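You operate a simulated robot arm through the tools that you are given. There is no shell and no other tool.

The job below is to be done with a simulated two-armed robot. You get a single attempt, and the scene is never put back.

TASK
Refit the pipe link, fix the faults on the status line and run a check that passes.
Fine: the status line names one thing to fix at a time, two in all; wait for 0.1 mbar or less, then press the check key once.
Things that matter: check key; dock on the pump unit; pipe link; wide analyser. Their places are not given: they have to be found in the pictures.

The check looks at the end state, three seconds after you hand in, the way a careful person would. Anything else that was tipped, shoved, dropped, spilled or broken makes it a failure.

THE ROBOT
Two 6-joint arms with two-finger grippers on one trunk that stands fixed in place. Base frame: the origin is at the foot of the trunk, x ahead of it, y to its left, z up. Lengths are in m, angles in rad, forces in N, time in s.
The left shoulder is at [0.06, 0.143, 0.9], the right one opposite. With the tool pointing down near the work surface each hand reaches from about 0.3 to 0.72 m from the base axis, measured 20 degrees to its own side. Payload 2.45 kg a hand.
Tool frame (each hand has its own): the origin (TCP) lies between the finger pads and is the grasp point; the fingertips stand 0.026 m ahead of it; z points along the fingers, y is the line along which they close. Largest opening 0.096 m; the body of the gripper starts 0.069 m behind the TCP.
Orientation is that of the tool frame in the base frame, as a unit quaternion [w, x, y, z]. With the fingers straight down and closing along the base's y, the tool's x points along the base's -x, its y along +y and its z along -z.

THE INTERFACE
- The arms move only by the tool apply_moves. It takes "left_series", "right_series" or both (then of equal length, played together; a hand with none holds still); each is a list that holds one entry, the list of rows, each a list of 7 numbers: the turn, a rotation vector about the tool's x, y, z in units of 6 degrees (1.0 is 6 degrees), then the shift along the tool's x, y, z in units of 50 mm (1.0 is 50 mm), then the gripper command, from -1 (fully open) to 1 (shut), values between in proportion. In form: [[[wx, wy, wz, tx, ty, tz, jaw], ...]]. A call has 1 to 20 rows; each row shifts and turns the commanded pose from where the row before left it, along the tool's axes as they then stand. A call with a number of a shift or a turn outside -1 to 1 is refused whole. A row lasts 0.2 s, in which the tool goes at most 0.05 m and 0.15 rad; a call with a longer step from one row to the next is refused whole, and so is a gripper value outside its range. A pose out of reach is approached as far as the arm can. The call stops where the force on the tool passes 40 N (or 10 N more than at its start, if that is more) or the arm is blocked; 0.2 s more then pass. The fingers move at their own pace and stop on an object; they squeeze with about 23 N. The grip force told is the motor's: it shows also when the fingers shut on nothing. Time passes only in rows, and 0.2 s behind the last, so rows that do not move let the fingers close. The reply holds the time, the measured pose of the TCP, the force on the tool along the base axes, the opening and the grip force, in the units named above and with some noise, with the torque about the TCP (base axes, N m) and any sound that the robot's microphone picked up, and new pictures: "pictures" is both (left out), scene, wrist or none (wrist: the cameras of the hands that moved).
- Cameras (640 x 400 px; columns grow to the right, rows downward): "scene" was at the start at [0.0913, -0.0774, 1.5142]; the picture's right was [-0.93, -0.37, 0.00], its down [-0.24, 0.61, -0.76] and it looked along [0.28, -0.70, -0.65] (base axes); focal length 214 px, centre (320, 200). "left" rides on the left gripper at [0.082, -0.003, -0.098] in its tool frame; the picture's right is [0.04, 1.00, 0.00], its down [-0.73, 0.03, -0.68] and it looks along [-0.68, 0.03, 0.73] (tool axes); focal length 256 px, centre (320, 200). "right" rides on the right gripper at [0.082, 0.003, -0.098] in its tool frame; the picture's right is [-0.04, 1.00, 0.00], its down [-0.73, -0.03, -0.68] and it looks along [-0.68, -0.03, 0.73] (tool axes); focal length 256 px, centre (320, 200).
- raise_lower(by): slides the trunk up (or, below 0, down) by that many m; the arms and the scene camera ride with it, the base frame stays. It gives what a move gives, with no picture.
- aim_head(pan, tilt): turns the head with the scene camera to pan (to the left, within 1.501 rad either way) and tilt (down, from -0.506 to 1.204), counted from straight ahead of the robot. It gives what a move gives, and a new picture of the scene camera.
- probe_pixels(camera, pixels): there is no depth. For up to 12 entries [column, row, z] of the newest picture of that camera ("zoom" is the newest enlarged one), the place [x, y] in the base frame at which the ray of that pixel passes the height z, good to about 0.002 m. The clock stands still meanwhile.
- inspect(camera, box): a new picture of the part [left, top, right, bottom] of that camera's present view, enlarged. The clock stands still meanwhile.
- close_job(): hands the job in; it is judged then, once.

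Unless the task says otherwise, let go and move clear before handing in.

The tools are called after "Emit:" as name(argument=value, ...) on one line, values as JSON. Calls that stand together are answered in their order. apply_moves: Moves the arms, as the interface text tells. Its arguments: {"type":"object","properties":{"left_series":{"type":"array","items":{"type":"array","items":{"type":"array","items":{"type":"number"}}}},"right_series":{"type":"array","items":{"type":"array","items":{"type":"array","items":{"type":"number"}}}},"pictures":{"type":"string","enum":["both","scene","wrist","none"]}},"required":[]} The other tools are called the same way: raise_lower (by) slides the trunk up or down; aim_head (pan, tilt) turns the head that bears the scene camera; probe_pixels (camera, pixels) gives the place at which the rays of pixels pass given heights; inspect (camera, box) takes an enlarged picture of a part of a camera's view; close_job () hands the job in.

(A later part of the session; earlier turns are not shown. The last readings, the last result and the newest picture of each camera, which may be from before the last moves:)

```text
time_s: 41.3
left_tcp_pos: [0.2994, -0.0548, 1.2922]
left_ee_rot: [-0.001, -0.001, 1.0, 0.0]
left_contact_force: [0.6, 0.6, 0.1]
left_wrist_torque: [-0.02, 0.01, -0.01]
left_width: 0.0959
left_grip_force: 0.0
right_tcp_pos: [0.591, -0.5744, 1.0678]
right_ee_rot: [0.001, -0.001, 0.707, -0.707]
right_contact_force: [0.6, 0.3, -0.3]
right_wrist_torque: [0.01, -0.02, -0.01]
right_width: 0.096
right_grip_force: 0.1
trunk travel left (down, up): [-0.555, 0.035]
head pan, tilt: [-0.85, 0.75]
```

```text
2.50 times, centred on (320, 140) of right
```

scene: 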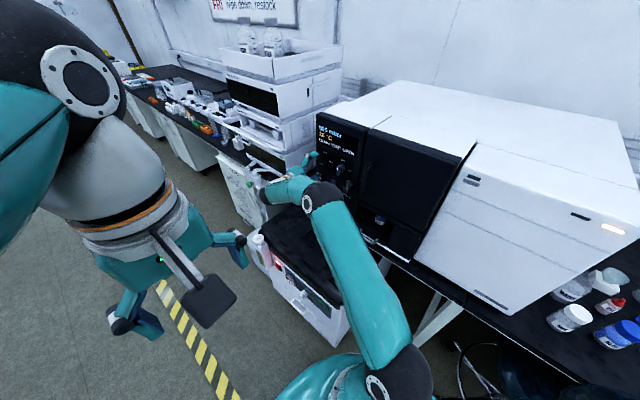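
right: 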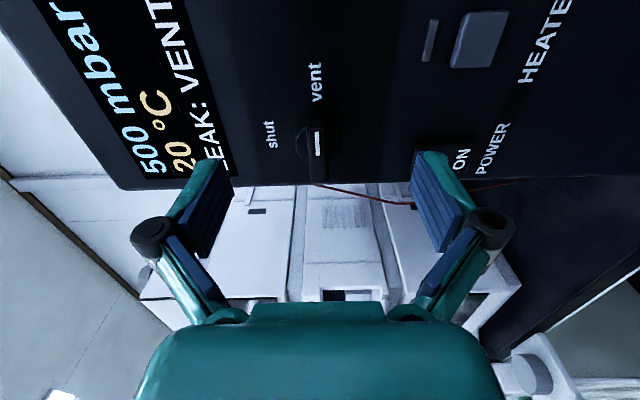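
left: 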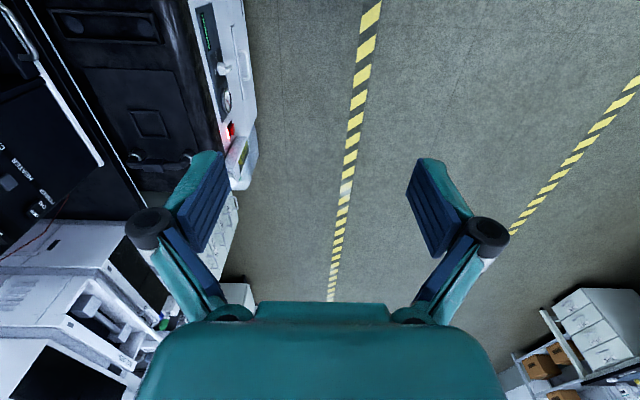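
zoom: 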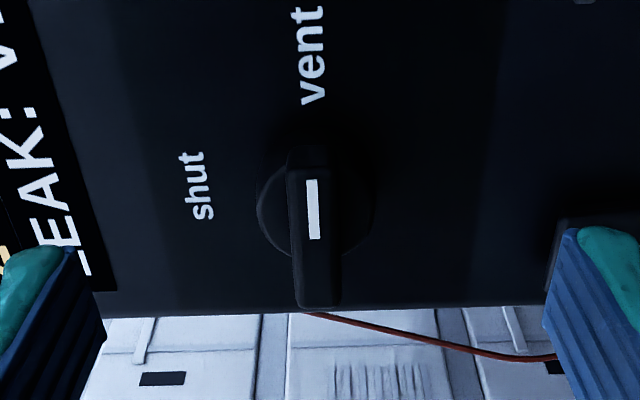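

The handle and fingers line up; the handle is about 2 mm higher than the finger axis. I'll correct that, advance 11 mm, and close on the handle.

Emit:
apply_moves(right_series=[[[0, 0, 0, 0, -0.045, 0.1, -1], [0, 0, 0, 0, 0, 0.13, -1], [0, 0, 0, 0, 0, 0, 0], [0, 0, 0, 0, 0, 0, 0.5], [0, 0, 0, 0, 0, 0, 1], [0, 0, 0, 0, 0, 0, 1], [0, 0, 0, 0, 0, 0, 1]]], pictures="wrist")

Emit:
inspect(camera="right", box=[220, 60, 420, 220])

```text
time_s: 42.9
left_tcp_pos: [0.2985, -0.0552, 1.2909]
left_ee_rot: [-0.001, 0.0, 1.0, 0.0]
left_contact_force: [0.3, -0.8, 0.9]
left_wrist_torque: [-0.02, -0.01, 0.0]
left_width: 0.0961
left_grip_force: 0.1
right_tcp_pos: [0.5909, -0.5863, 1.0706]
right_ee_rot: [-0.001, 0.0, 0.708, -0.706]
right_contact_force: [-2.3, 1.3, -4.8]
right_wrist_torque: [0.1, -0.02, 0.07]
right_width: 0.012
right_grip_force: 38.9
trunk travel left (down, up): [-0.555, 0.035]
head pan, tilt: [-0.85, 0.75]
```

right: 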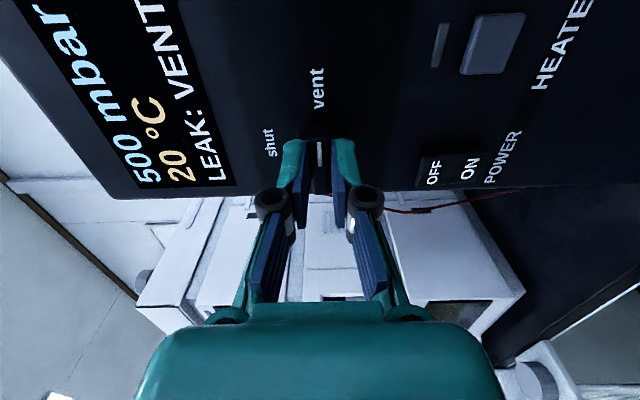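

```text
2.50 times, centred on (320, 140) of right
```

zoom: 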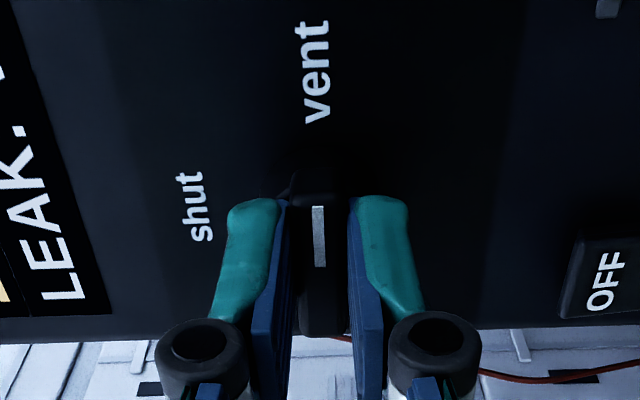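

The handle is held (width 0.012 m). I'll start turning counter-clockwise: 30° first, with a check.

Emit:
apply_moves(right_series=[[[0, 0, -1, 0, 0, 0, 1], [0, 0, -1, 0, 0, 0, 1], [0, 0, -1, 0, 0, 0, 1], [0, 0, -1, 0, 0, 0, 1], [0, 0, -1, 0, 0, 0, 1]]], pictures="wrist")

Emit:
inspect(camera="right", box=[220, 60, 420, 220])

```text
time_s: 44.1
left_tcp_pos: [0.301, -0.0554, 1.2912]
left_ee_rot: [-0.002, 0.0, 1.0, 0.0]
left_contact_force: [-0.4, 0.6, 0.6]
left_wrist_torque: [0.0, 0.01, -0.01]
left_width: 0.0959
left_grip_force: 0.1
right_tcp_pos: [0.5914, -0.5858, 1.0709]
right_ee_rot: [-0.184, -0.184, 0.684, -0.682]
right_contact_force: [3.4, -6.5, -6.6]
right_wrist_torque: [-0.44, -0.01, -0.89]
right_width: 0.0119
right_grip_force: 39.2
trunk travel left (down, up): [-0.555, 0.035]
head pan, tilt: [-0.85, 0.75]
```

right: 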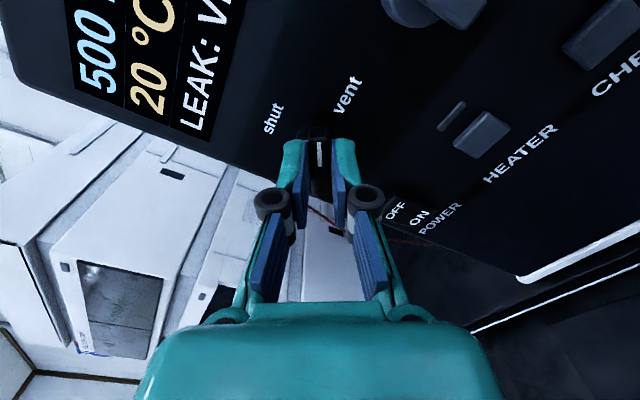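

```text
2.50 times, centred on (320, 140) of right
```

zoom: 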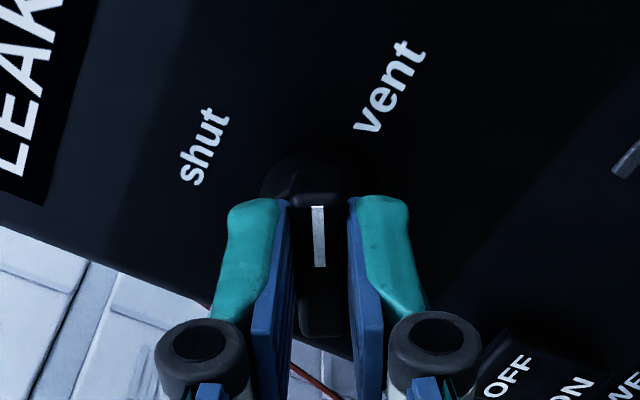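

The handle turns with the hand, and the pointer is moving from "vent" toward "shut". I'll continue with another 60°.

Emit:
apply_moves(right_series=[[[0, 0, -1, 0, 0, 0, 1], [0, 0, -1, 0, 0, 0, 1], [0, 0, -1, 0, 0, 0, 1], [0, 0, -1, 0, 0, 0, 1], [0, 0, -1, 0, 0, 0, 1], [0, 0, -1, 0, 0, 0, 1], [0, 0, -1, 0, 0, 0, 1], [0, 0, -1, 0, 0, 0, 1], [0, 0, -1, 0, 0, 0, 1]]], pictures="both")

Emit:
inspect(camera="right", box=[220, 60, 420, 220])

Emit:
inspect(camera="scene", box=[300, 100, 370, 170])

```text
time_s: 46.1
left_tcp_pos: [0.3011, -0.056, 1.2909]
left_ee_rot: [-0.001, 0.001, 1.0, 0.0]
left_contact_force: [1.0, 0.4, -0.5]
left_wrist_torque: [0.01, -0.03, -0.01]
left_width: 0.096
left_grip_force: 0.0
right_tcp_pos: [0.5961, -0.5859, 1.0736]
right_ee_rot: [0.465, 0.467, -0.529, 0.535]
right_contact_force: [7.6, -7.7, -1.4]
right_wrist_torque: [-0.09, 0.0, 0.32]
right_width: 0.0119
right_grip_force: 38.5
trunk travel left (down, up): [-0.555, 0.035]
head pan, tilt: [-0.85, 0.75]
stopped in row 9 (right hand): the force on the tool passed its limit at 41 N (the readings are from after the stop); the commanded pose is now the measured one
```

scene: 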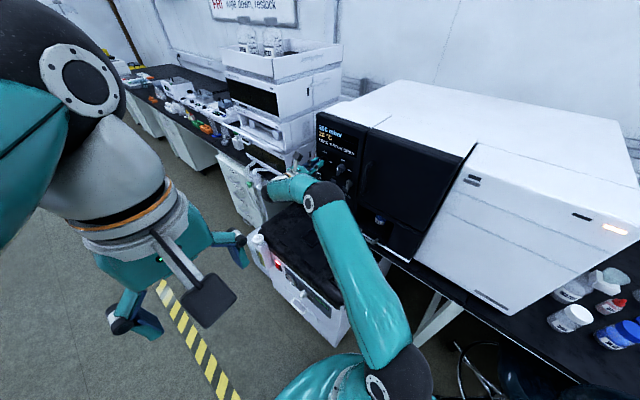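
right: 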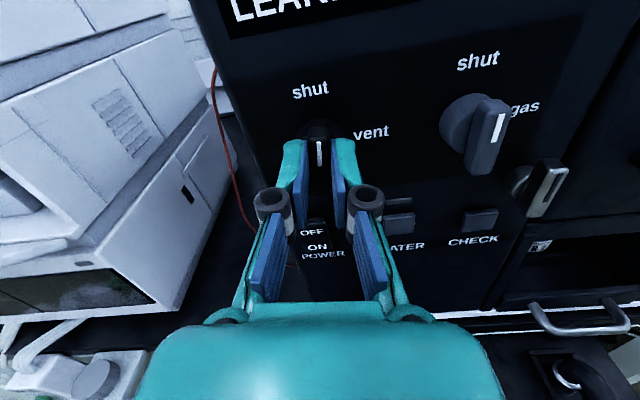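

```text
2.50 times, centred on (320, 140) of right
```

zoom: 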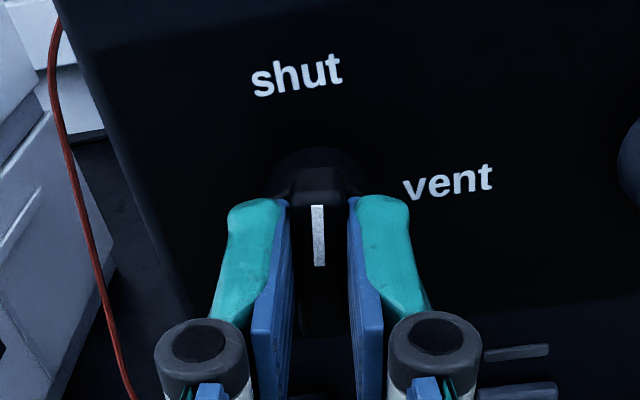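

```text
5.71 times, centred on (335, 135) of scene
```

zoom: 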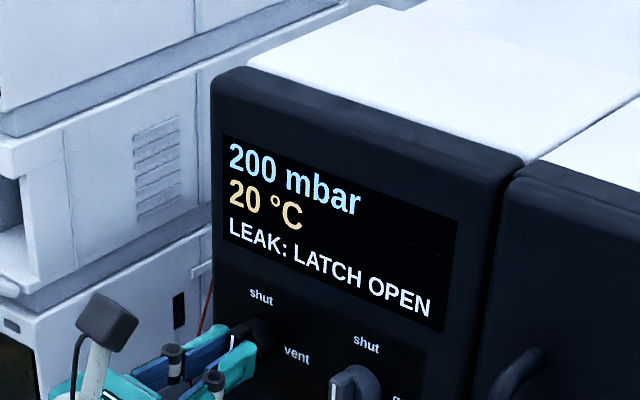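

The status line now reads "LEAK: LATCH OPEN" with 200 mbar, so the vent fault is cleared, but the knob is about 8° short of square with "shut". I'll turn the remaining few degrees gently.

Emit:
apply_moves(right_series=[[[0, 0, -0.5, 0, 0, 0, 1], [0, 0, -0.4, 0, 0, 0, 1], [0, 0, -0.35, 0, 0, 0, 1]]], pictures="wrist")

Emit:
inspect(camera="right", box=[220, 60, 420, 220])

```text
time_s: 46.9
left_tcp_pos: [0.3018, -0.0569, 1.2916]
left_ee_rot: [-0.001, -0.001, 1.0, 0.0]
left_contact_force: [-0.7, 0.0, 0.6]
left_wrist_torque: [0.0, 0.01, 0.0]
left_width: 0.096
left_grip_force: 0.1
right_tcp_pos: [0.5957, -0.5853, 1.0735]
right_ee_rot: [0.499, 0.501, -0.498, 0.503]
right_contact_force: [12.8, -11.0, 0.6]
right_wrist_torque: [1.15, -0.03, 0.28]
right_width: 0.0121
right_grip_force: 38.4
trunk travel left (down, up): [-0.555, 0.035]
head pan, tilt: [-0.85, 0.75]
```

right: 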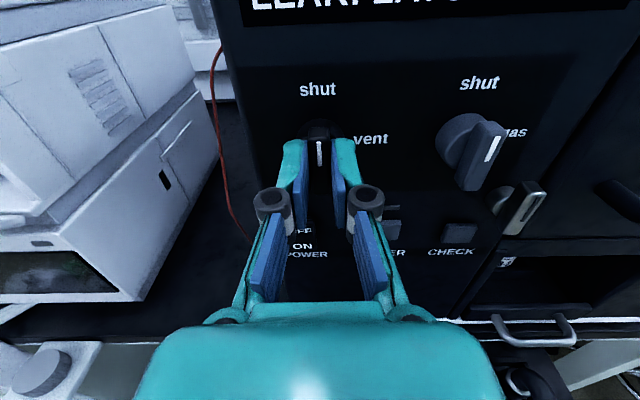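

```text
2.50 times, centred on (320, 140) of right
```

zoom: 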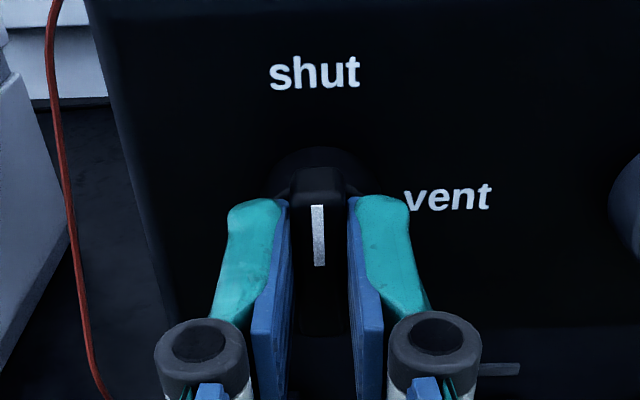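

The pointer now points straight up to "shut". I'll open partly, so as not to touch the wire near the panel's edge, and back off.

Emit:
apply_moves(right_series=[[[0, 0, 0, 0, 0, 0, 0.3], [0, 0, 0, 0, 0, 0, 0.3], [0, 0, 0, 0, 0, -0.5, 0.3], [0, 0, 0, 0, 0, -0.8, 0.3], [0, 0, 0, 0, 0, -0.8, 0.3]]], pictures="both")

Emit:
inspect(camera="right", box=[220, 0, 640, 250])

Emit:
inspect(camera="scene", box=[300, 100, 370, 170])

```text
time_s: 48.1
left_tcp_pos: [0.2993, -0.0531, 1.2923]
left_ee_rot: [0.0, -0.001, 1.0, 0.0]
left_contact_force: [-0.1, 1.2, -0.4]
left_wrist_torque: [-0.02, 0.02, 0.01]
left_width: 0.096
left_grip_force: 0.1
right_tcp_pos: [0.5913, -0.478, 1.0751]
right_ee_rot: [0.499, 0.499, -0.497, 0.504]
right_contact_force: [0.1, 0.4, -1.0]
right_wrist_torque: [0.0, -0.01, 0.01]
right_width: 0.0335
right_grip_force: 0.0
trunk travel left (down, up): [-0.555, 0.035]
head pan, tilt: [-0.85, 0.75]
```

scene: 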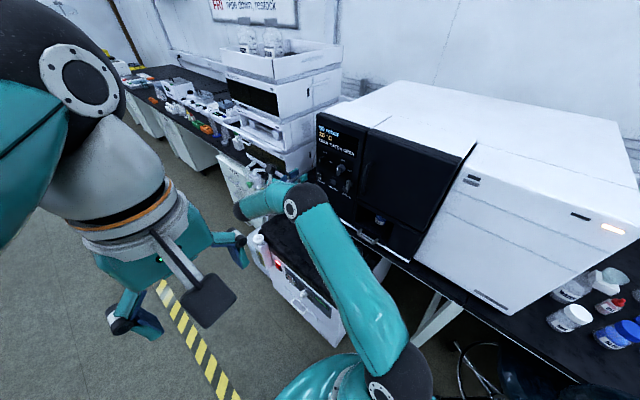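
right: 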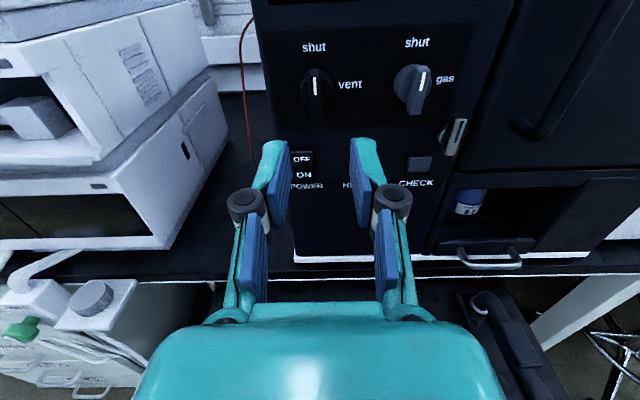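

```text
1.52 times, centred on (430, 125) of right
```

zoom: 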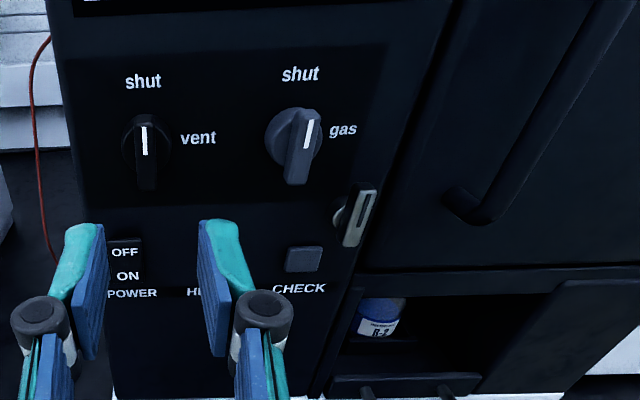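

```text
5.71 times, centred on (335, 135) of scene
```

zoom: 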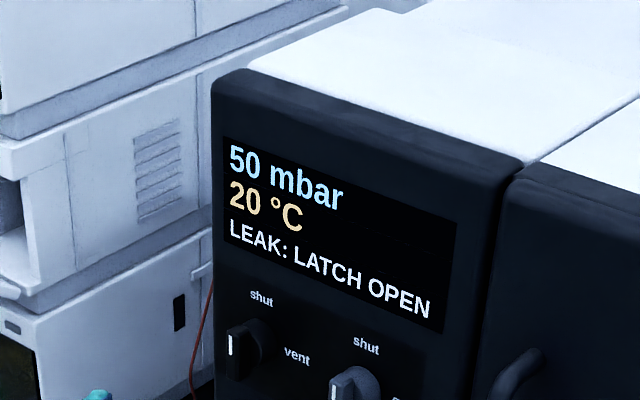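

The vent is shut, and the status is now "LEAK: LATCH OPEN" at 50 mbar. The latch is the grey lever beside the door: pivot near (0.459,1.0145), arm pointing up, with its front at y≈-0.61. I'll move in front of it.

Emit:
apply_moves(right_series=[[[0, 0, 0, -0.404, 0.88, 0.1, 0.3], [0, 0, 0, -0.404, 0.88, 0.1, 0.3], [0, 0, 0, -0.404, 0.88, 0.1, 0.3], [0, 0, 0, 0, 0, 0, 0.3]]], pictures="both")

Emit:
inspect(camera="right", box=[220, 50, 420, 210])

```text
time_s: 49.1
left_tcp_pos: [0.3005, -0.053, 1.2923]
left_ee_rot: [-0.001, 0.0, 1.0, -0.001]
left_contact_force: [0.2, 0.3, 0.4]
left_wrist_torque: [0.0, 0.02, -0.02]
left_width: 0.0962
left_grip_force: 0.1
right_tcp_pos: [0.458, -0.4945, 1.0123]
right_ee_rot: [0.499, 0.5, -0.498, 0.503]
right_contact_force: [0.4, -1.0, 0.6]
right_wrist_torque: [0.04, 0.02, -0.02]
right_width: 0.0334
right_grip_force: 0.0
trunk travel left (down, up): [-0.555, 0.035]
head pan, tilt: [-0.85, 0.75]
```

scene: 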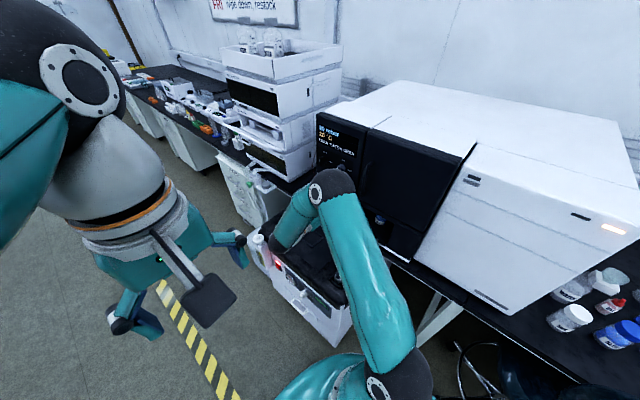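
right: 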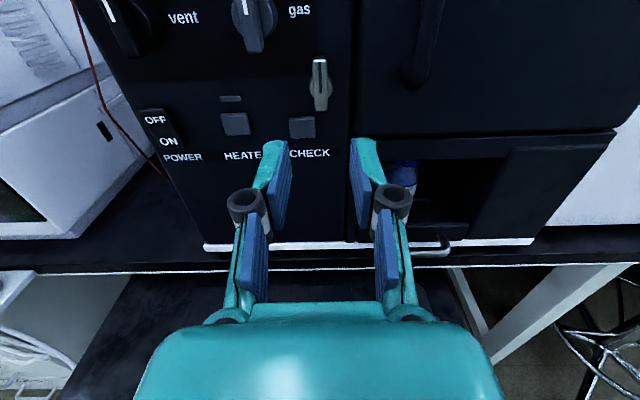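

```text
2.50 times, centred on (320, 130) of right
```

zoom: 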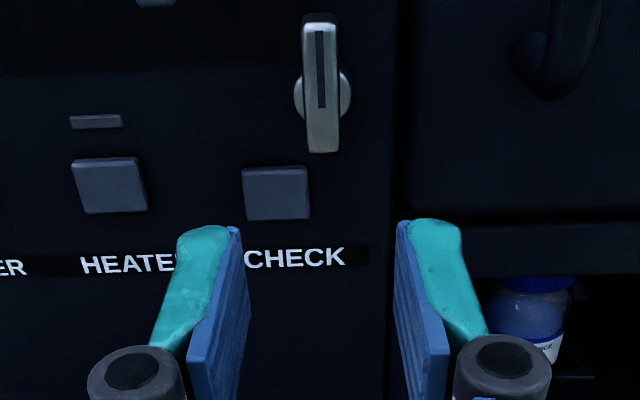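

The lever is clear now: width ~11 mm, z from 1.0035 to 1.0426, front at y≈-0.602, and it stands on a boss at z≈1.0145. I'll grip its upper arm (z≈1.0345) and swing it around the pivot toward the door, approaching first.

Emit:
apply_moves(right_series=[[[0, 0, 0, 0.24, 0, 0.7, 0.3], [0, 0, 0, 0.22, 0, 0.75, 0.3], [0, 0, 0, 0, 0, 0, 0.3]]], pictures="wrist")

Emit:
inspect(camera="right", box=[220, 80, 420, 240])

```text
time_s: 49.9
left_tcp_pos: [0.2991, -0.0549, 1.2917]
left_ee_rot: [0.0, 0.0, 1.0, 0.0]
left_contact_force: [0.1, -0.2, -0.2]
left_wrist_torque: [0.01, 0.0, -0.02]
left_width: 0.0961
left_grip_force: 0.2
right_tcp_pos: [0.4591, -0.5655, 1.0381]
right_ee_rot: [0.499, 0.5, -0.497, 0.504]
right_contact_force: [0.6, -0.3, -0.5]
right_wrist_torque: [-0.01, 0.0, -0.02]
right_width: 0.0337
right_grip_force: 0.0
trunk travel left (down, up): [-0.555, 0.035]
head pan, tilt: [-0.85, 0.75]
```

right: 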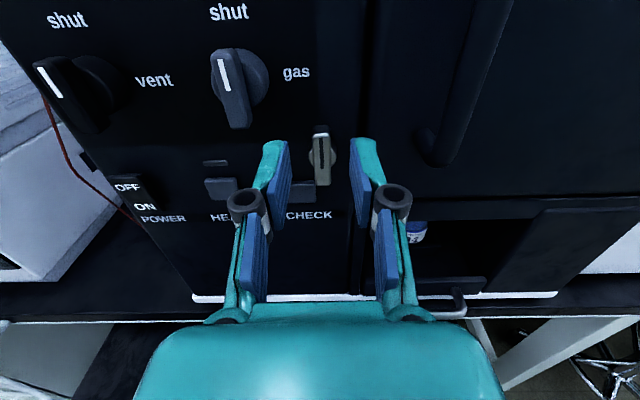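

```text
2.50 times, centred on (320, 160) of right
```

zoom: 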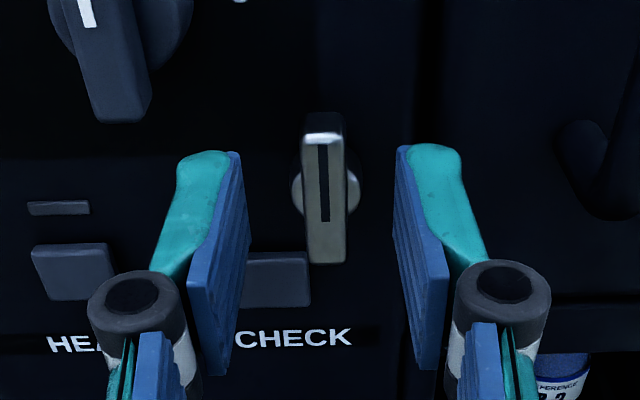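

The lever is about 16 mm thick (front y≈-0.604, back ≈-0.621) and nearly centred. I'll fine-align, advance to y≈-0.588 and close on it.

Emit:
apply_moves(right_series=[[[0, 0, 0, -0.07, 0.03, 0.2, 0.3], [0, 0, 0, 0, 0, 0.25, 0.3], [0, 0, 0, 0, 0, 0, 0.6], [0, 0, 0, 0, 0, 0, 1], [0, 0, 0, 0, 0, 0, 1], [0, 0, 0, 0, 0, 0, 1]]], pictures="wrist")

Emit:
inspect(camera="right", box=[220, 80, 420, 240])

```text
time_s: 51.3
left_tcp_pos: [0.2996, -0.0545, 1.291]
left_ee_rot: [0.0, 0.0, 1.0, 0.0]
left_contact_force: [-0.5, -0.8, -0.2]
left_wrist_torque: [0.02, 0.03, 0.01]
left_width: 0.0957
left_grip_force: 0.1
right_tcp_pos: [0.4572, -0.5881, 1.0332]
right_ee_rot: [0.5, 0.499, -0.498, 0.503]
right_contact_force: [3.9, -2.5, 3.2]
right_wrist_torque: [0.0, -0.03, 0.05]
right_width: 0.0118
right_grip_force: 38.4
trunk travel left (down, up): [-0.555, 0.035]
head pan, tilt: [-0.85, 0.75]
```

right: 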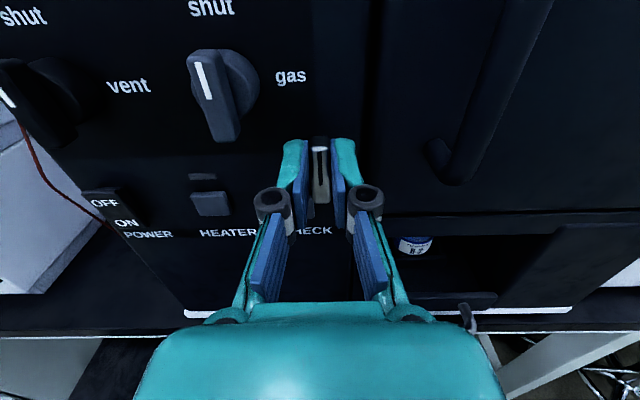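

```text
2.50 times, centred on (320, 160) of right
```

zoom: 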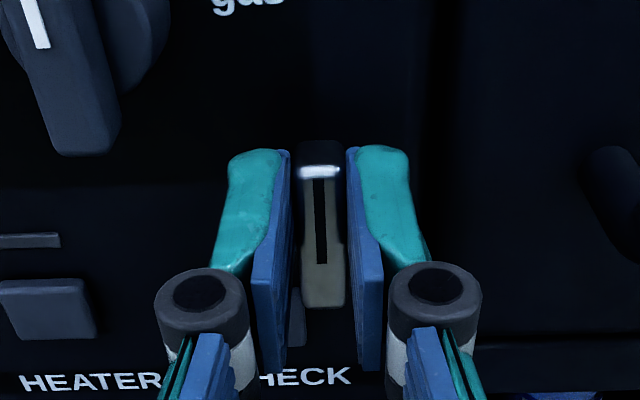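

The lever is gripped (width 0.0118 m). I'll swing it 24° clockwise around the pivot and check.

Emit:
apply_moves(right_series=[[[0, 0, 1, -0.002, 0.039, 0, 1], [0, 0, 1, -0.002, 0.039, 0, 1], [0, 0, 1, -0.002, 0.039, 0, 1], [0, 0, 1, -0.002, 0.039, 0, 1]]], pictures="wrist")

Emit:
inspect(camera="right", box=[220, 80, 420, 240])

Emit:
inspect(camera="scene", box=[300, 100, 400, 200])

```text
time_s: 52.3
left_tcp_pos: [0.2989, -0.0541, 1.2919]
left_ee_rot: [0.0, 0.0, 1.0, 0.0]
left_contact_force: [0.9, -0.5, -0.8]
left_wrist_torque: [0.0, -0.02, 0.03]
left_width: 0.0959
left_grip_force: 0.1
right_tcp_pos: [0.4514, -0.5898, 1.0317]
right_ee_rot: [0.384, 0.385, -0.592, 0.596]
right_contact_force: [-0.6, 7.1, -4.1]
right_wrist_torque: [-0.89, 0.04, -0.51]
right_width: 0.012
right_grip_force: 38.6
trunk travel left (down, up): [-0.555, 0.035]
head pan, tilt: [-0.85, 0.75]
```

right: 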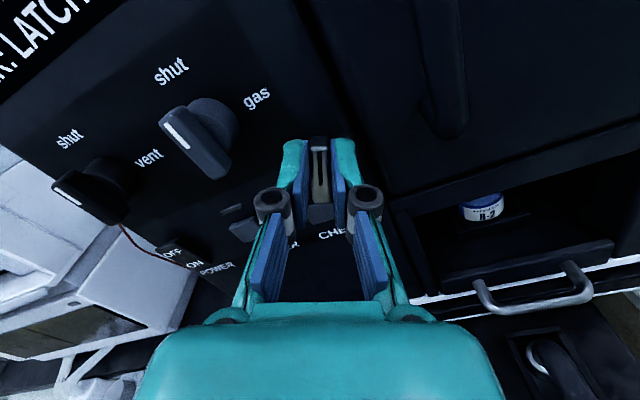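

```text
2.50 times, centred on (320, 160) of right
```

zoom: 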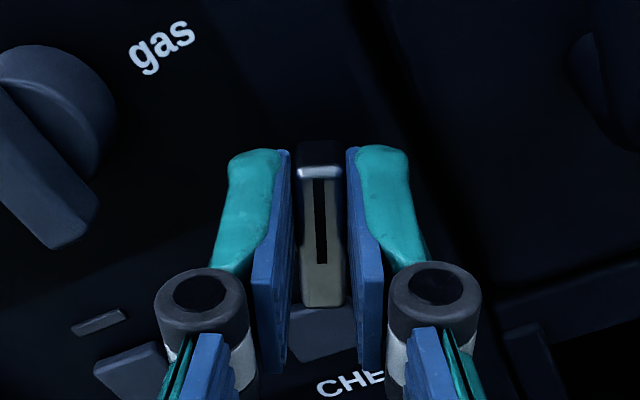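

```text
4.00 times, centred on (350, 150) of scene
```

zoom: 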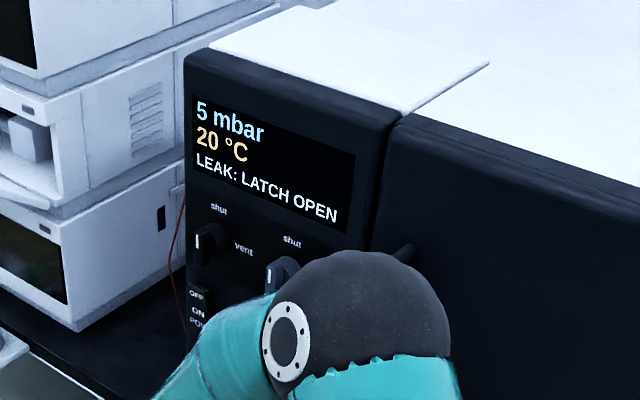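

The lever turns with the hand (about 24°), with small forces, and pressure is at 5 mbar. I'll continue the swing.

Emit:
apply_moves(right_series=[[[0, 0, 1, -0.002, 0.039, 0, 1], [0, 0, 1, -0.002, 0.039, 0, 1], [0, 0, 1, -0.002, 0.039, 0, 1], [0, 0, 1, -0.002, 0.039, 0, 1], [0, 0, 1, -0.002, 0.039, 0, 1], [0, 0, 1, -0.002, 0.039, 0, 1]]], pictures="wrist")

Emit:
inspect(camera="scene", box=[300, 100, 400, 200])

```text
time_s: 53.7
left_tcp_pos: [0.2999, -0.0537, 1.2928]
left_ee_rot: [0.0, 0.001, 1.0, 0.0]
left_contact_force: [0.1, -0.3, 0.3]
left_wrist_torque: [-0.05, -0.01, 0.0]
left_width: 0.096
left_grip_force: 0.0
right_tcp_pos: [0.443, -0.5892, 1.0252]
right_ee_rot: [0.18, 0.183, -0.682, 0.685]
right_contact_force: [-1.0, 9.7, -5.6]
right_wrist_torque: [-0.29, 0.11, -0.9]
right_width: 0.0121
right_grip_force: 39.4
trunk travel left (down, up): [-0.555, 0.035]
head pan, tilt: [-0.85, 0.75]
```

right: 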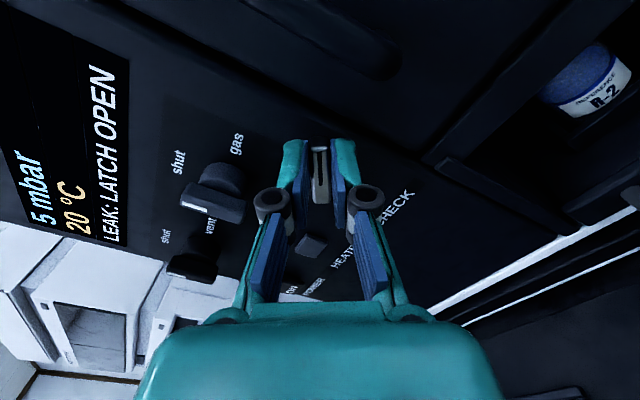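

```text
4.00 times, centred on (350, 150) of scene
```

zoom: 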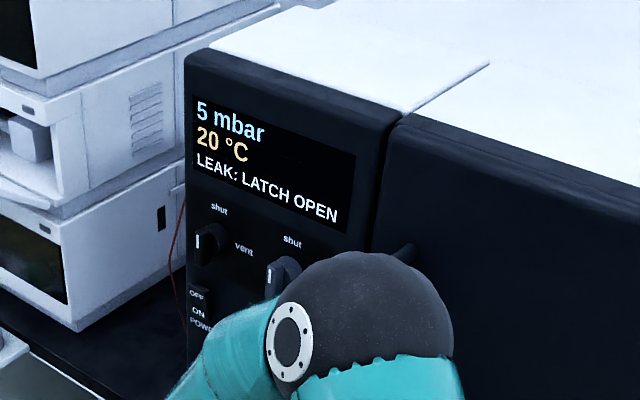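

The lever is at about 60° and moving freely. I'll finish the quarter turn.

Emit:
apply_moves(right_series=[[[0, 0, 1, -0.002, 0.039, 0, 1], [0, 0, 1, -0.002, 0.039, 0, 1], [0, 0, 1, -0.002, 0.039, 0, 1], [0, 0, 1, -0.002, 0.039, 0, 1], [0, 0, 0.8, -0.002, 0.03, 0, 1]]], pictures="wrist")

Emit:
inspect(camera="scene", box=[300, 100, 400, 200])

Emit:
inspect(camera="right", box=[220, 80, 420, 240])

```text
time_s: 54.9
left_tcp_pos: [0.2984, -0.0531, 1.2907]
left_ee_rot: [0.001, 0.0, 1.0, -0.001]
left_contact_force: [0.0, 0.0, 0.0]
left_wrist_torque: [0.01, -0.01, 0.01]
left_width: 0.0961
left_grip_force: 0.1
right_tcp_pos: [0.4421, -0.5889, 1.0172]
right_ee_rot: [0.004, 0.008, -0.705, 0.709]
right_contact_force: [-3.1, 9.1, -2.2]
right_wrist_torque: [0.05, 0.02, -0.85]
right_width: 0.0117
right_grip_force: 38.7
trunk travel left (down, up): [-0.555, 0.035]
head pan, tilt: [-0.85, 0.75]
```

right: 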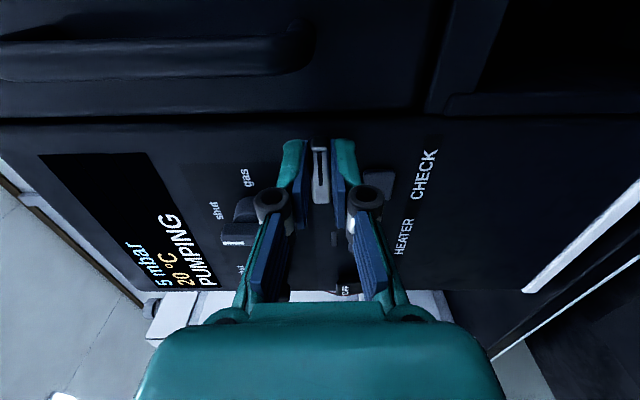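

```text
4.00 times, centred on (350, 150) of scene
```

zoom: 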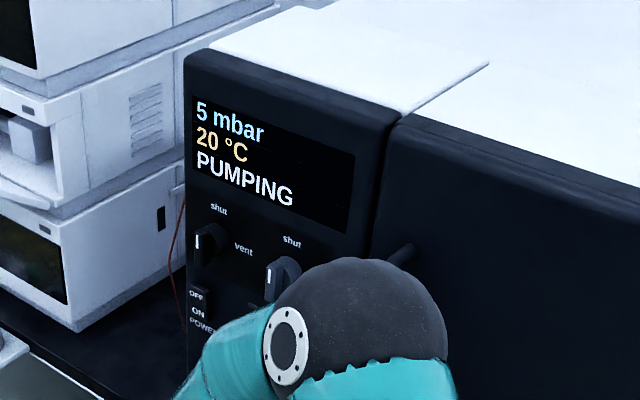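

```text
2.50 times, centred on (320, 160) of right
```

zoom: 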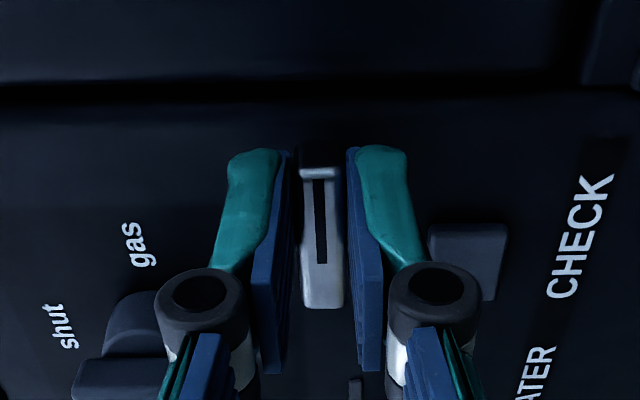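

The status now reads "PUMPING" at 5 mbar. I'll open the fingers slightly and back straight off the latch.

Emit:
apply_moves(right_series=[[[0, 0, 0, 0, 0, 0, 0.5], [0, 0, 0, 0, 0, 0, 0.5], [0, 0, 0, 0, 0, -0.4, 0.5], [0, 0, 0, 0, 0, -0.8, 0.5], [0, 0, 0, 0, 0, -0.8, 0.5]]], pictures="both")

Emit:
inspect(camera="right", box=[180, 0, 460, 220])

Emit:
inspect(camera="scene", box=[300, 100, 400, 200])

```text
time_s: 56.1
left_tcp_pos: [0.2993, -0.0543, 1.2926]
left_ee_rot: [0.0, 0.0, 1.0, 0.0]
left_contact_force: [-0.2, 0.0, 0.6]
left_wrist_torque: [0.0, 0.01, 0.0]
left_width: 0.096
left_grip_force: 0.1
right_tcp_pos: [0.4388, -0.4882, 1.0165]
right_ee_rot: [0.005, 0.008, -0.705, 0.709]
right_contact_force: [0.0, 0.7, 0.9]
right_wrist_torque: [0.02, 0.02, -0.01]
right_width: 0.024
right_grip_force: 0.1
trunk travel left (down, up): [-0.555, 0.035]
head pan, tilt: [-0.85, 0.75]
```

scene: 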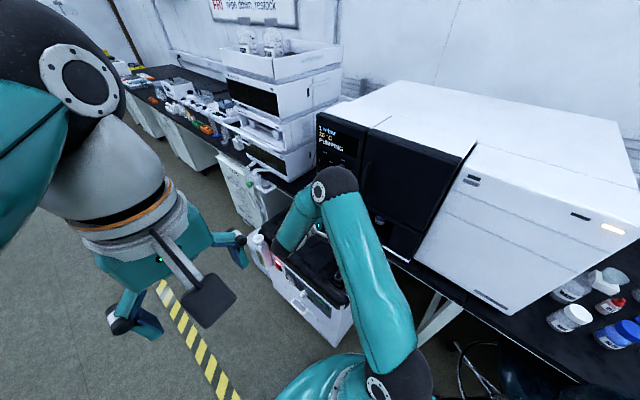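
right: 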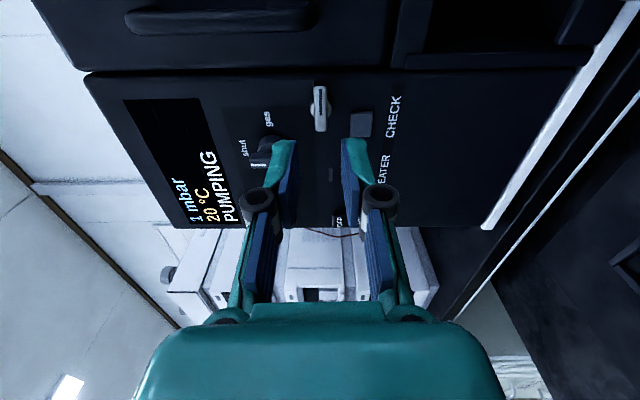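

```text
1.82 times, centred on (320, 110) of right
```

zoom: 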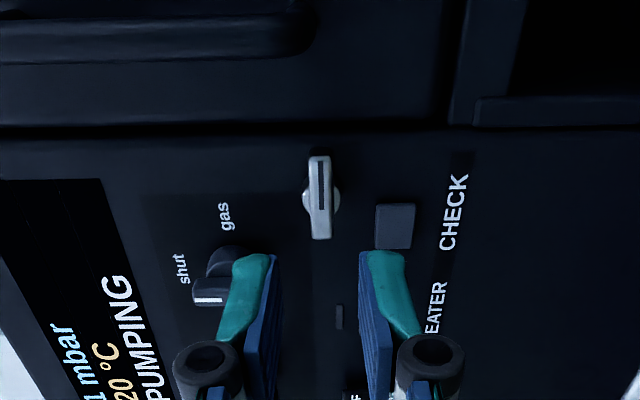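

```text
4.00 times, centred on (350, 150) of scene
```

zoom: 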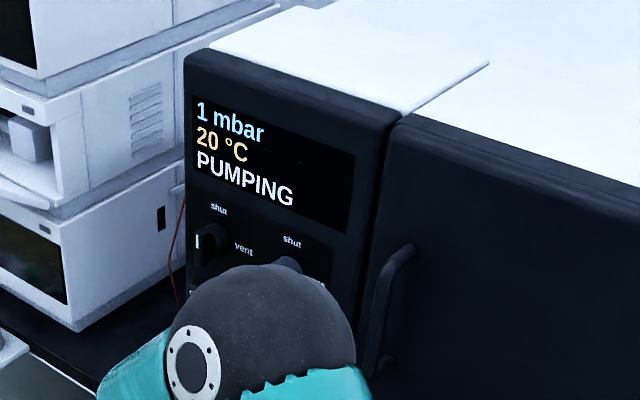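

Pressure is 1 mbar and falling, and the latch lies across toward the door. While it pumps down, I'll roll the hand back -90° and shut the fingers to make a pressing tip.

Emit:
apply_moves(right_series=[[[0, 0, -1, 0, 0, 0, 1], [0, 0, -1, 0, 0, 0, 1], [0, 0, -1, 0, 0, 0, 1], [0, 0, -1, 0, 0, 0, 1], [0, 0, -1, 0, 0, 0, 1], [0, 0, -1, 0, 0, 0, 1], [0, 0, -1, 0, 0, 0, 1], [0, 0, -1, 0, 0, 0, 1], [0, 0, -1, 0, 0, 0, 1], [0, 0, -1, 0, 0, 0, 1], [0, 0, -1, 0, 0, 0, 1], [0, 0, -1, 0, 0, 0, 1], [0, 0, -1, 0, 0, 0, 1], [0, 0, -1, 0, 0, 0, 1], [0, 0, -0.9, 0, 0, 0, 1]]], pictures="both")

Emit:
inspect(camera="scene", box=[300, 100, 400, 200])

Emit:
inspect(camera="right", box=[200, 40, 440, 200])

```text
time_s: 59.3
left_tcp_pos: [0.2998, -0.0562, 1.2927]
left_ee_rot: [0.0, 0.0, 1.0, 0.0]
left_contact_force: [-0.1, -0.1, -0.3]
left_wrist_torque: [-0.01, 0.01, -0.01]
left_width: 0.096
left_grip_force: 0.1
right_tcp_pos: [0.4396, -0.4891, 1.0164]
right_ee_rot: [0.503, 0.503, -0.495, 0.5]
right_contact_force: [0.8, -0.5, 0.2]
right_wrist_torque: [-0.02, 0.0, 0.0]
right_width: 0.0002
right_grip_force: 22.7
trunk travel left (down, up): [-0.555, 0.035]
head pan, tilt: [-0.85, 0.75]
```

scene: 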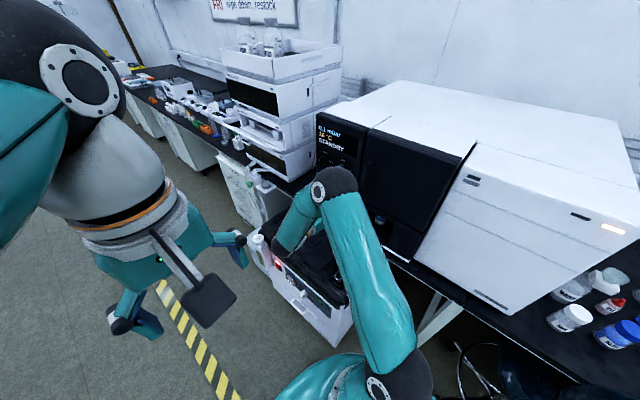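
right: 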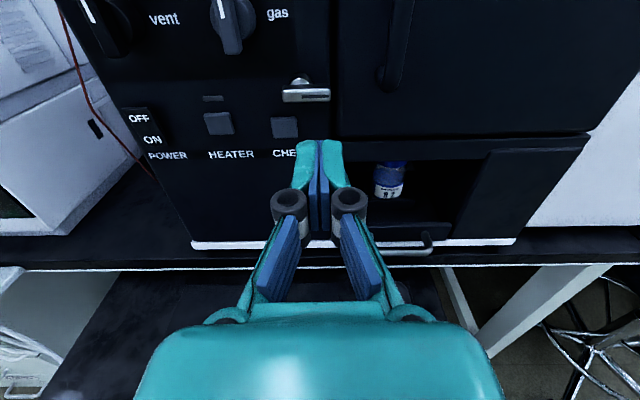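

```text
4.00 times, centred on (350, 150) of scene
```

zoom: 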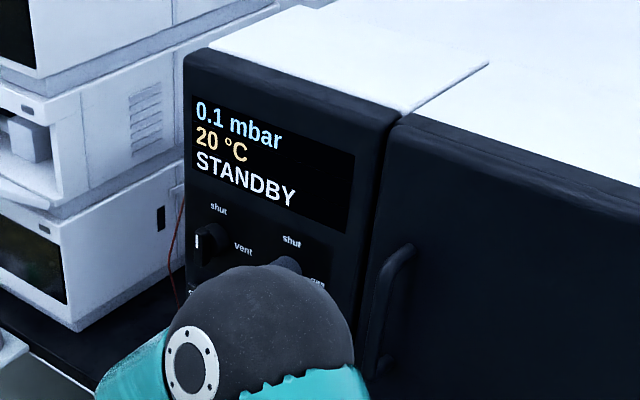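

```text
2.50 times, centred on (320, 120) of right
```

zoom: 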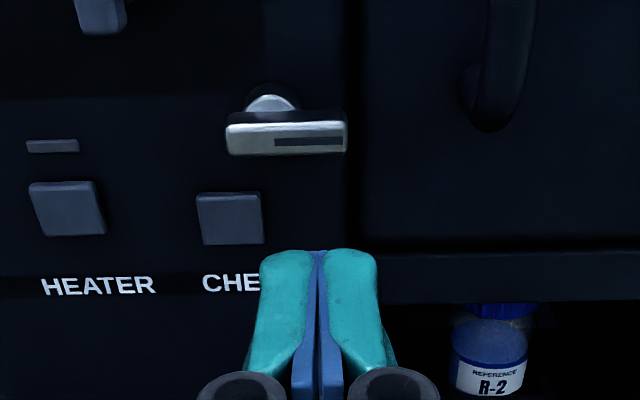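

The display shows "0.1 mbar … STANDBY". The CHECK key is at about (0.478,-0.635,0.977), so I'll line up the shut fingertips in front of it.

Emit:
apply_moves(right_series=[[[0, 0, 0, -0.394, -0.384, 0, 1], [0, 0, 0, -0.394, -0.384, 0, 1], [0, 0, 0, 0, 0, 0.6, 1], [0, 0, 0, 0, 0, 0.6, 1], [0, 0, 0, 0, 0, 0, 1]]], pictures="both")

Emit:
inspect(camera="right", box=[240, 80, 400, 200])

Emit:
inspect(camera="scene", box=[300, 100, 400, 200])

```text
time_s: 60.5
left_tcp_pos: [0.3006, -0.0542, 1.2924]
left_ee_rot: [0.001, 0.001, 1.0, 0.0]
left_contact_force: [0.6, 0.8, -0.5]
left_wrist_torque: [0.04, 0.02, 0.02]
left_width: 0.0963
left_grip_force: 0.0
right_tcp_pos: [0.4788, -0.5512, 0.9785]
right_ee_rot: [0.503, 0.502, -0.495, 0.5]
right_contact_force: [0.7, -0.2, 0.1]
right_wrist_torque: [0.01, -0.02, 0.0]
right_width: 0.0
right_grip_force: 23.2
trunk travel left (down, up): [-0.555, 0.035]
head pan, tilt: [-0.85, 0.75]
```

scene: 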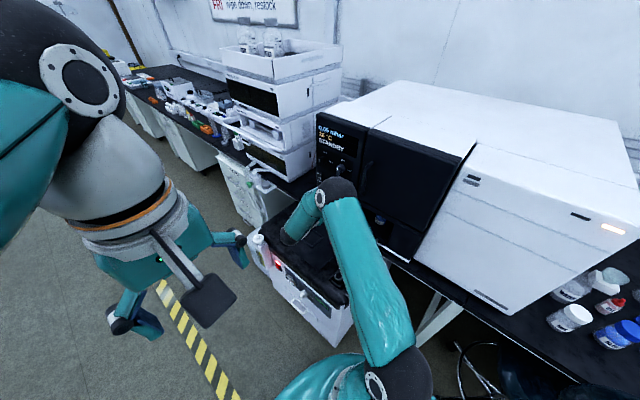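
right: 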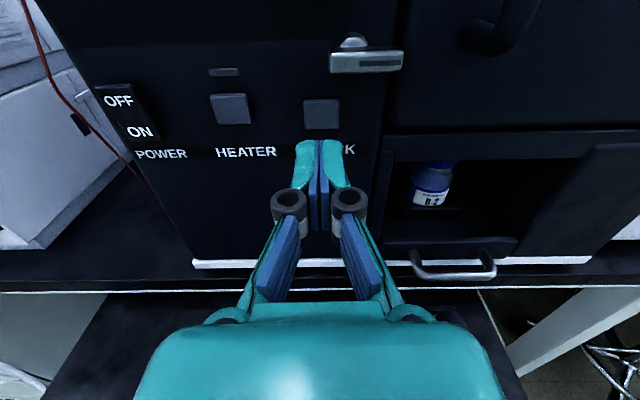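

```text
3.33 times, centred on (320, 140) of right
```

zoom: 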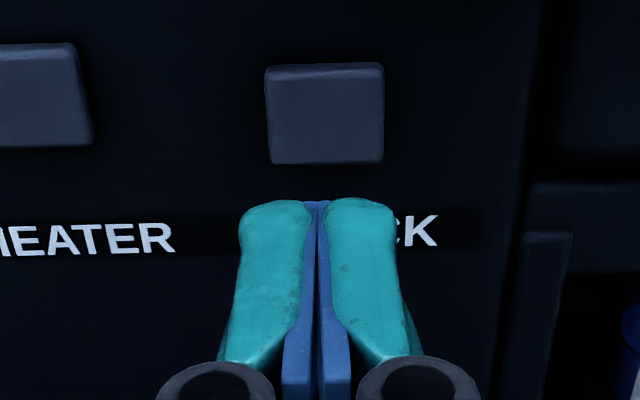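

```text
4.00 times, centred on (350, 150) of scene
```

zoom: 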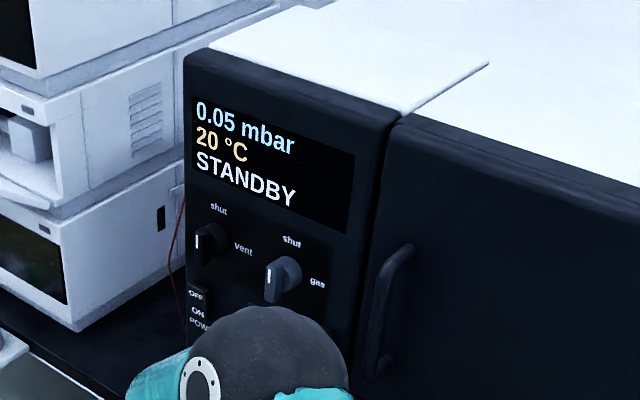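

Pressure is 0.05 mbar at STANDBY, and the fingertips are aligned with the CHECK key (column 321 against 320). I'll approach to just short of the key.

Emit:
apply_moves(right_series=[[[0, 0, 0, -0.02, 0, 0.45, 1], [0, 0, 0, 0, 0, 0.45, 1], [0, 0, 0, 0, 0, 0, 1]]], pictures="wrist")

Emit:
inspect(camera="right", box=[260, 100, 380, 190])

```text
time_s: 61.3
left_tcp_pos: [0.2988, -0.054, 1.2919]
left_ee_rot: [0.0, 0.0, 1.0, 0.0]
left_contact_force: [0.2, -0.8, -0.1]
left_wrist_torque: [0.01, -0.01, 0.03]
left_width: 0.096
left_grip_force: 0.1
right_tcp_pos: [0.4791, -0.5948, 0.9753]
right_ee_rot: [0.502, 0.502, -0.495, 0.501]
right_contact_force: [0.3, 0.2, 0.0]
right_wrist_torque: [0.0, 0.0, -0.02]
right_width: 0.0
right_grip_force: 23.0
trunk travel left (down, up): [-0.555, 0.035]
head pan, tilt: [-0.85, 0.75]
```

right: 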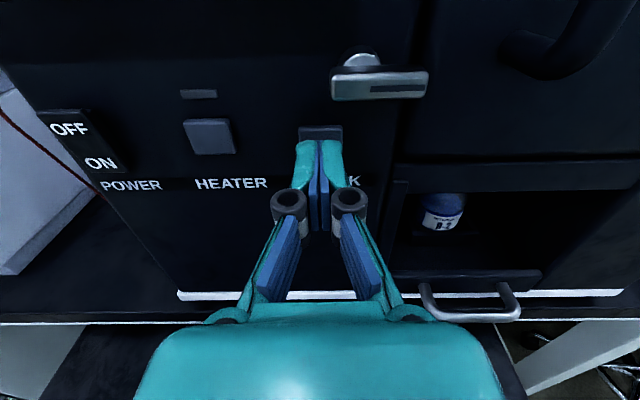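

```text
4.44 times, centred on (320, 145) of right
```

zoom: 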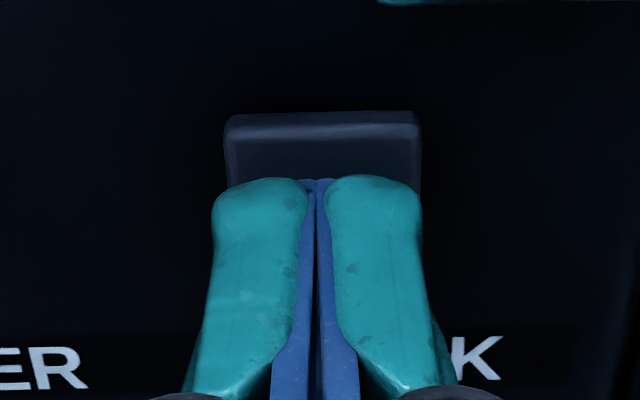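

The fingertips are just in front of the key. I'll push in slow 2 mm steps and watch the force.

Emit:
apply_moves(right_series=[[[0, 0, 0, 0.02, 0, 0.04, 1], [0, 0, 0, 0, 0, 0.04, 1], [0, 0, 0, 0, 0, 0.04, 1], [0, 0, 0, 0, 0, 0.04, 1]]], pictures="none")

Emit:
inspect(camera="scene", box=[300, 100, 400, 200])

Emit:
inspect(camera="right", box=[260, 100, 380, 190])

```text
time_s: 62.3
left_tcp_pos: [0.2996, -0.0559, 1.2918]
left_ee_rot: [0.0, 0.001, 1.0, 0.0]
left_contact_force: [-0.4, -0.9, 0.5]
left_wrist_torque: [-0.01, 0.0, 0.02]
left_width: 0.0958
left_grip_force: 0.1
right_tcp_pos: [0.4787, -0.6032, 0.9763]
right_ee_rot: [0.502, 0.503, -0.495, 0.5]
right_contact_force: [0.1, 0.2, 0.0]
right_wrist_torque: [0.0, -0.01, 0.01]
right_width: 0.0
right_grip_force: 23.1
trunk travel left (down, up): [-0.555, 0.035]
head pan, tilt: [-0.85, 0.75]
```

```text
4.00 times, centred on (350, 150) of scene
```

zoom: 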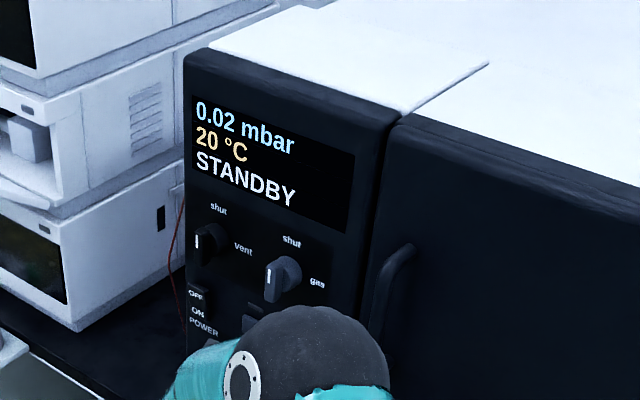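

```text
4.44 times, centred on (320, 145) of right
```

zoom: 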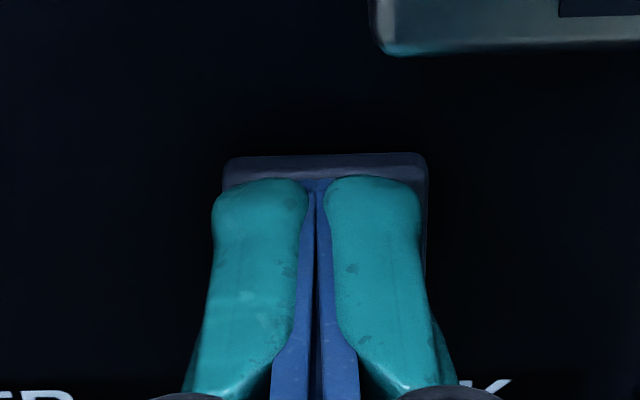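

Tips are at y≈-0.629 with no contact force yet, and pressure is 0.02 mbar at STANDBY. I'll push further in 1.5 mm steps.

Emit:
apply_moves(right_series=[[[0, 0, 0, 0, 0, 0.03, 1], [0, 0, 0, 0, 0, 0.03, 1], [0, 0, 0, 0, 0, 0.03, 1]]], pictures="none")

Emit:
inspect(camera="scene", box=[300, 100, 400, 200])

```text
time_s: 63.1
left_tcp_pos: [0.2991, -0.0556, 1.2918]
left_ee_rot: [0.001, 0.0, 1.0, 0.0]
left_contact_force: [0.6, 0.4, -0.2]
left_wrist_torque: [0.03, 0.02, 0.0]
left_width: 0.0958
left_grip_force: 0.1
right_tcp_pos: [0.4791, -0.6057, 0.9759]
right_ee_rot: [0.503, 0.502, -0.495, 0.5]
right_contact_force: [-0.8, 1.0, -0.1]
right_wrist_torque: [0.01, -0.01, -0.02]
right_width: 0.006
right_grip_force: 28.8
trunk travel left (down, up): [-0.555, 0.035]
head pan, tilt: [-0.85, 0.75]
heard: click
```

```text
4.00 times, centred on (350, 150) of scene
```

zoom: 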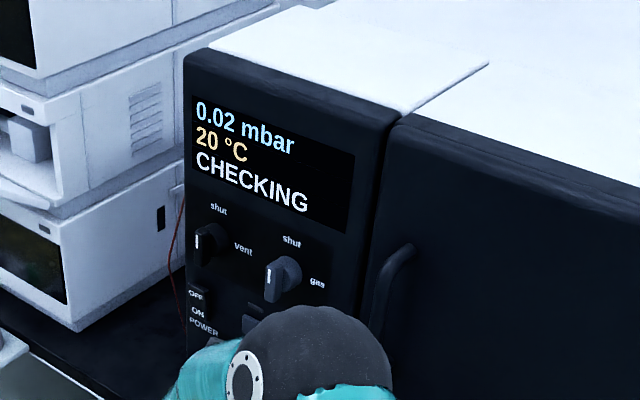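

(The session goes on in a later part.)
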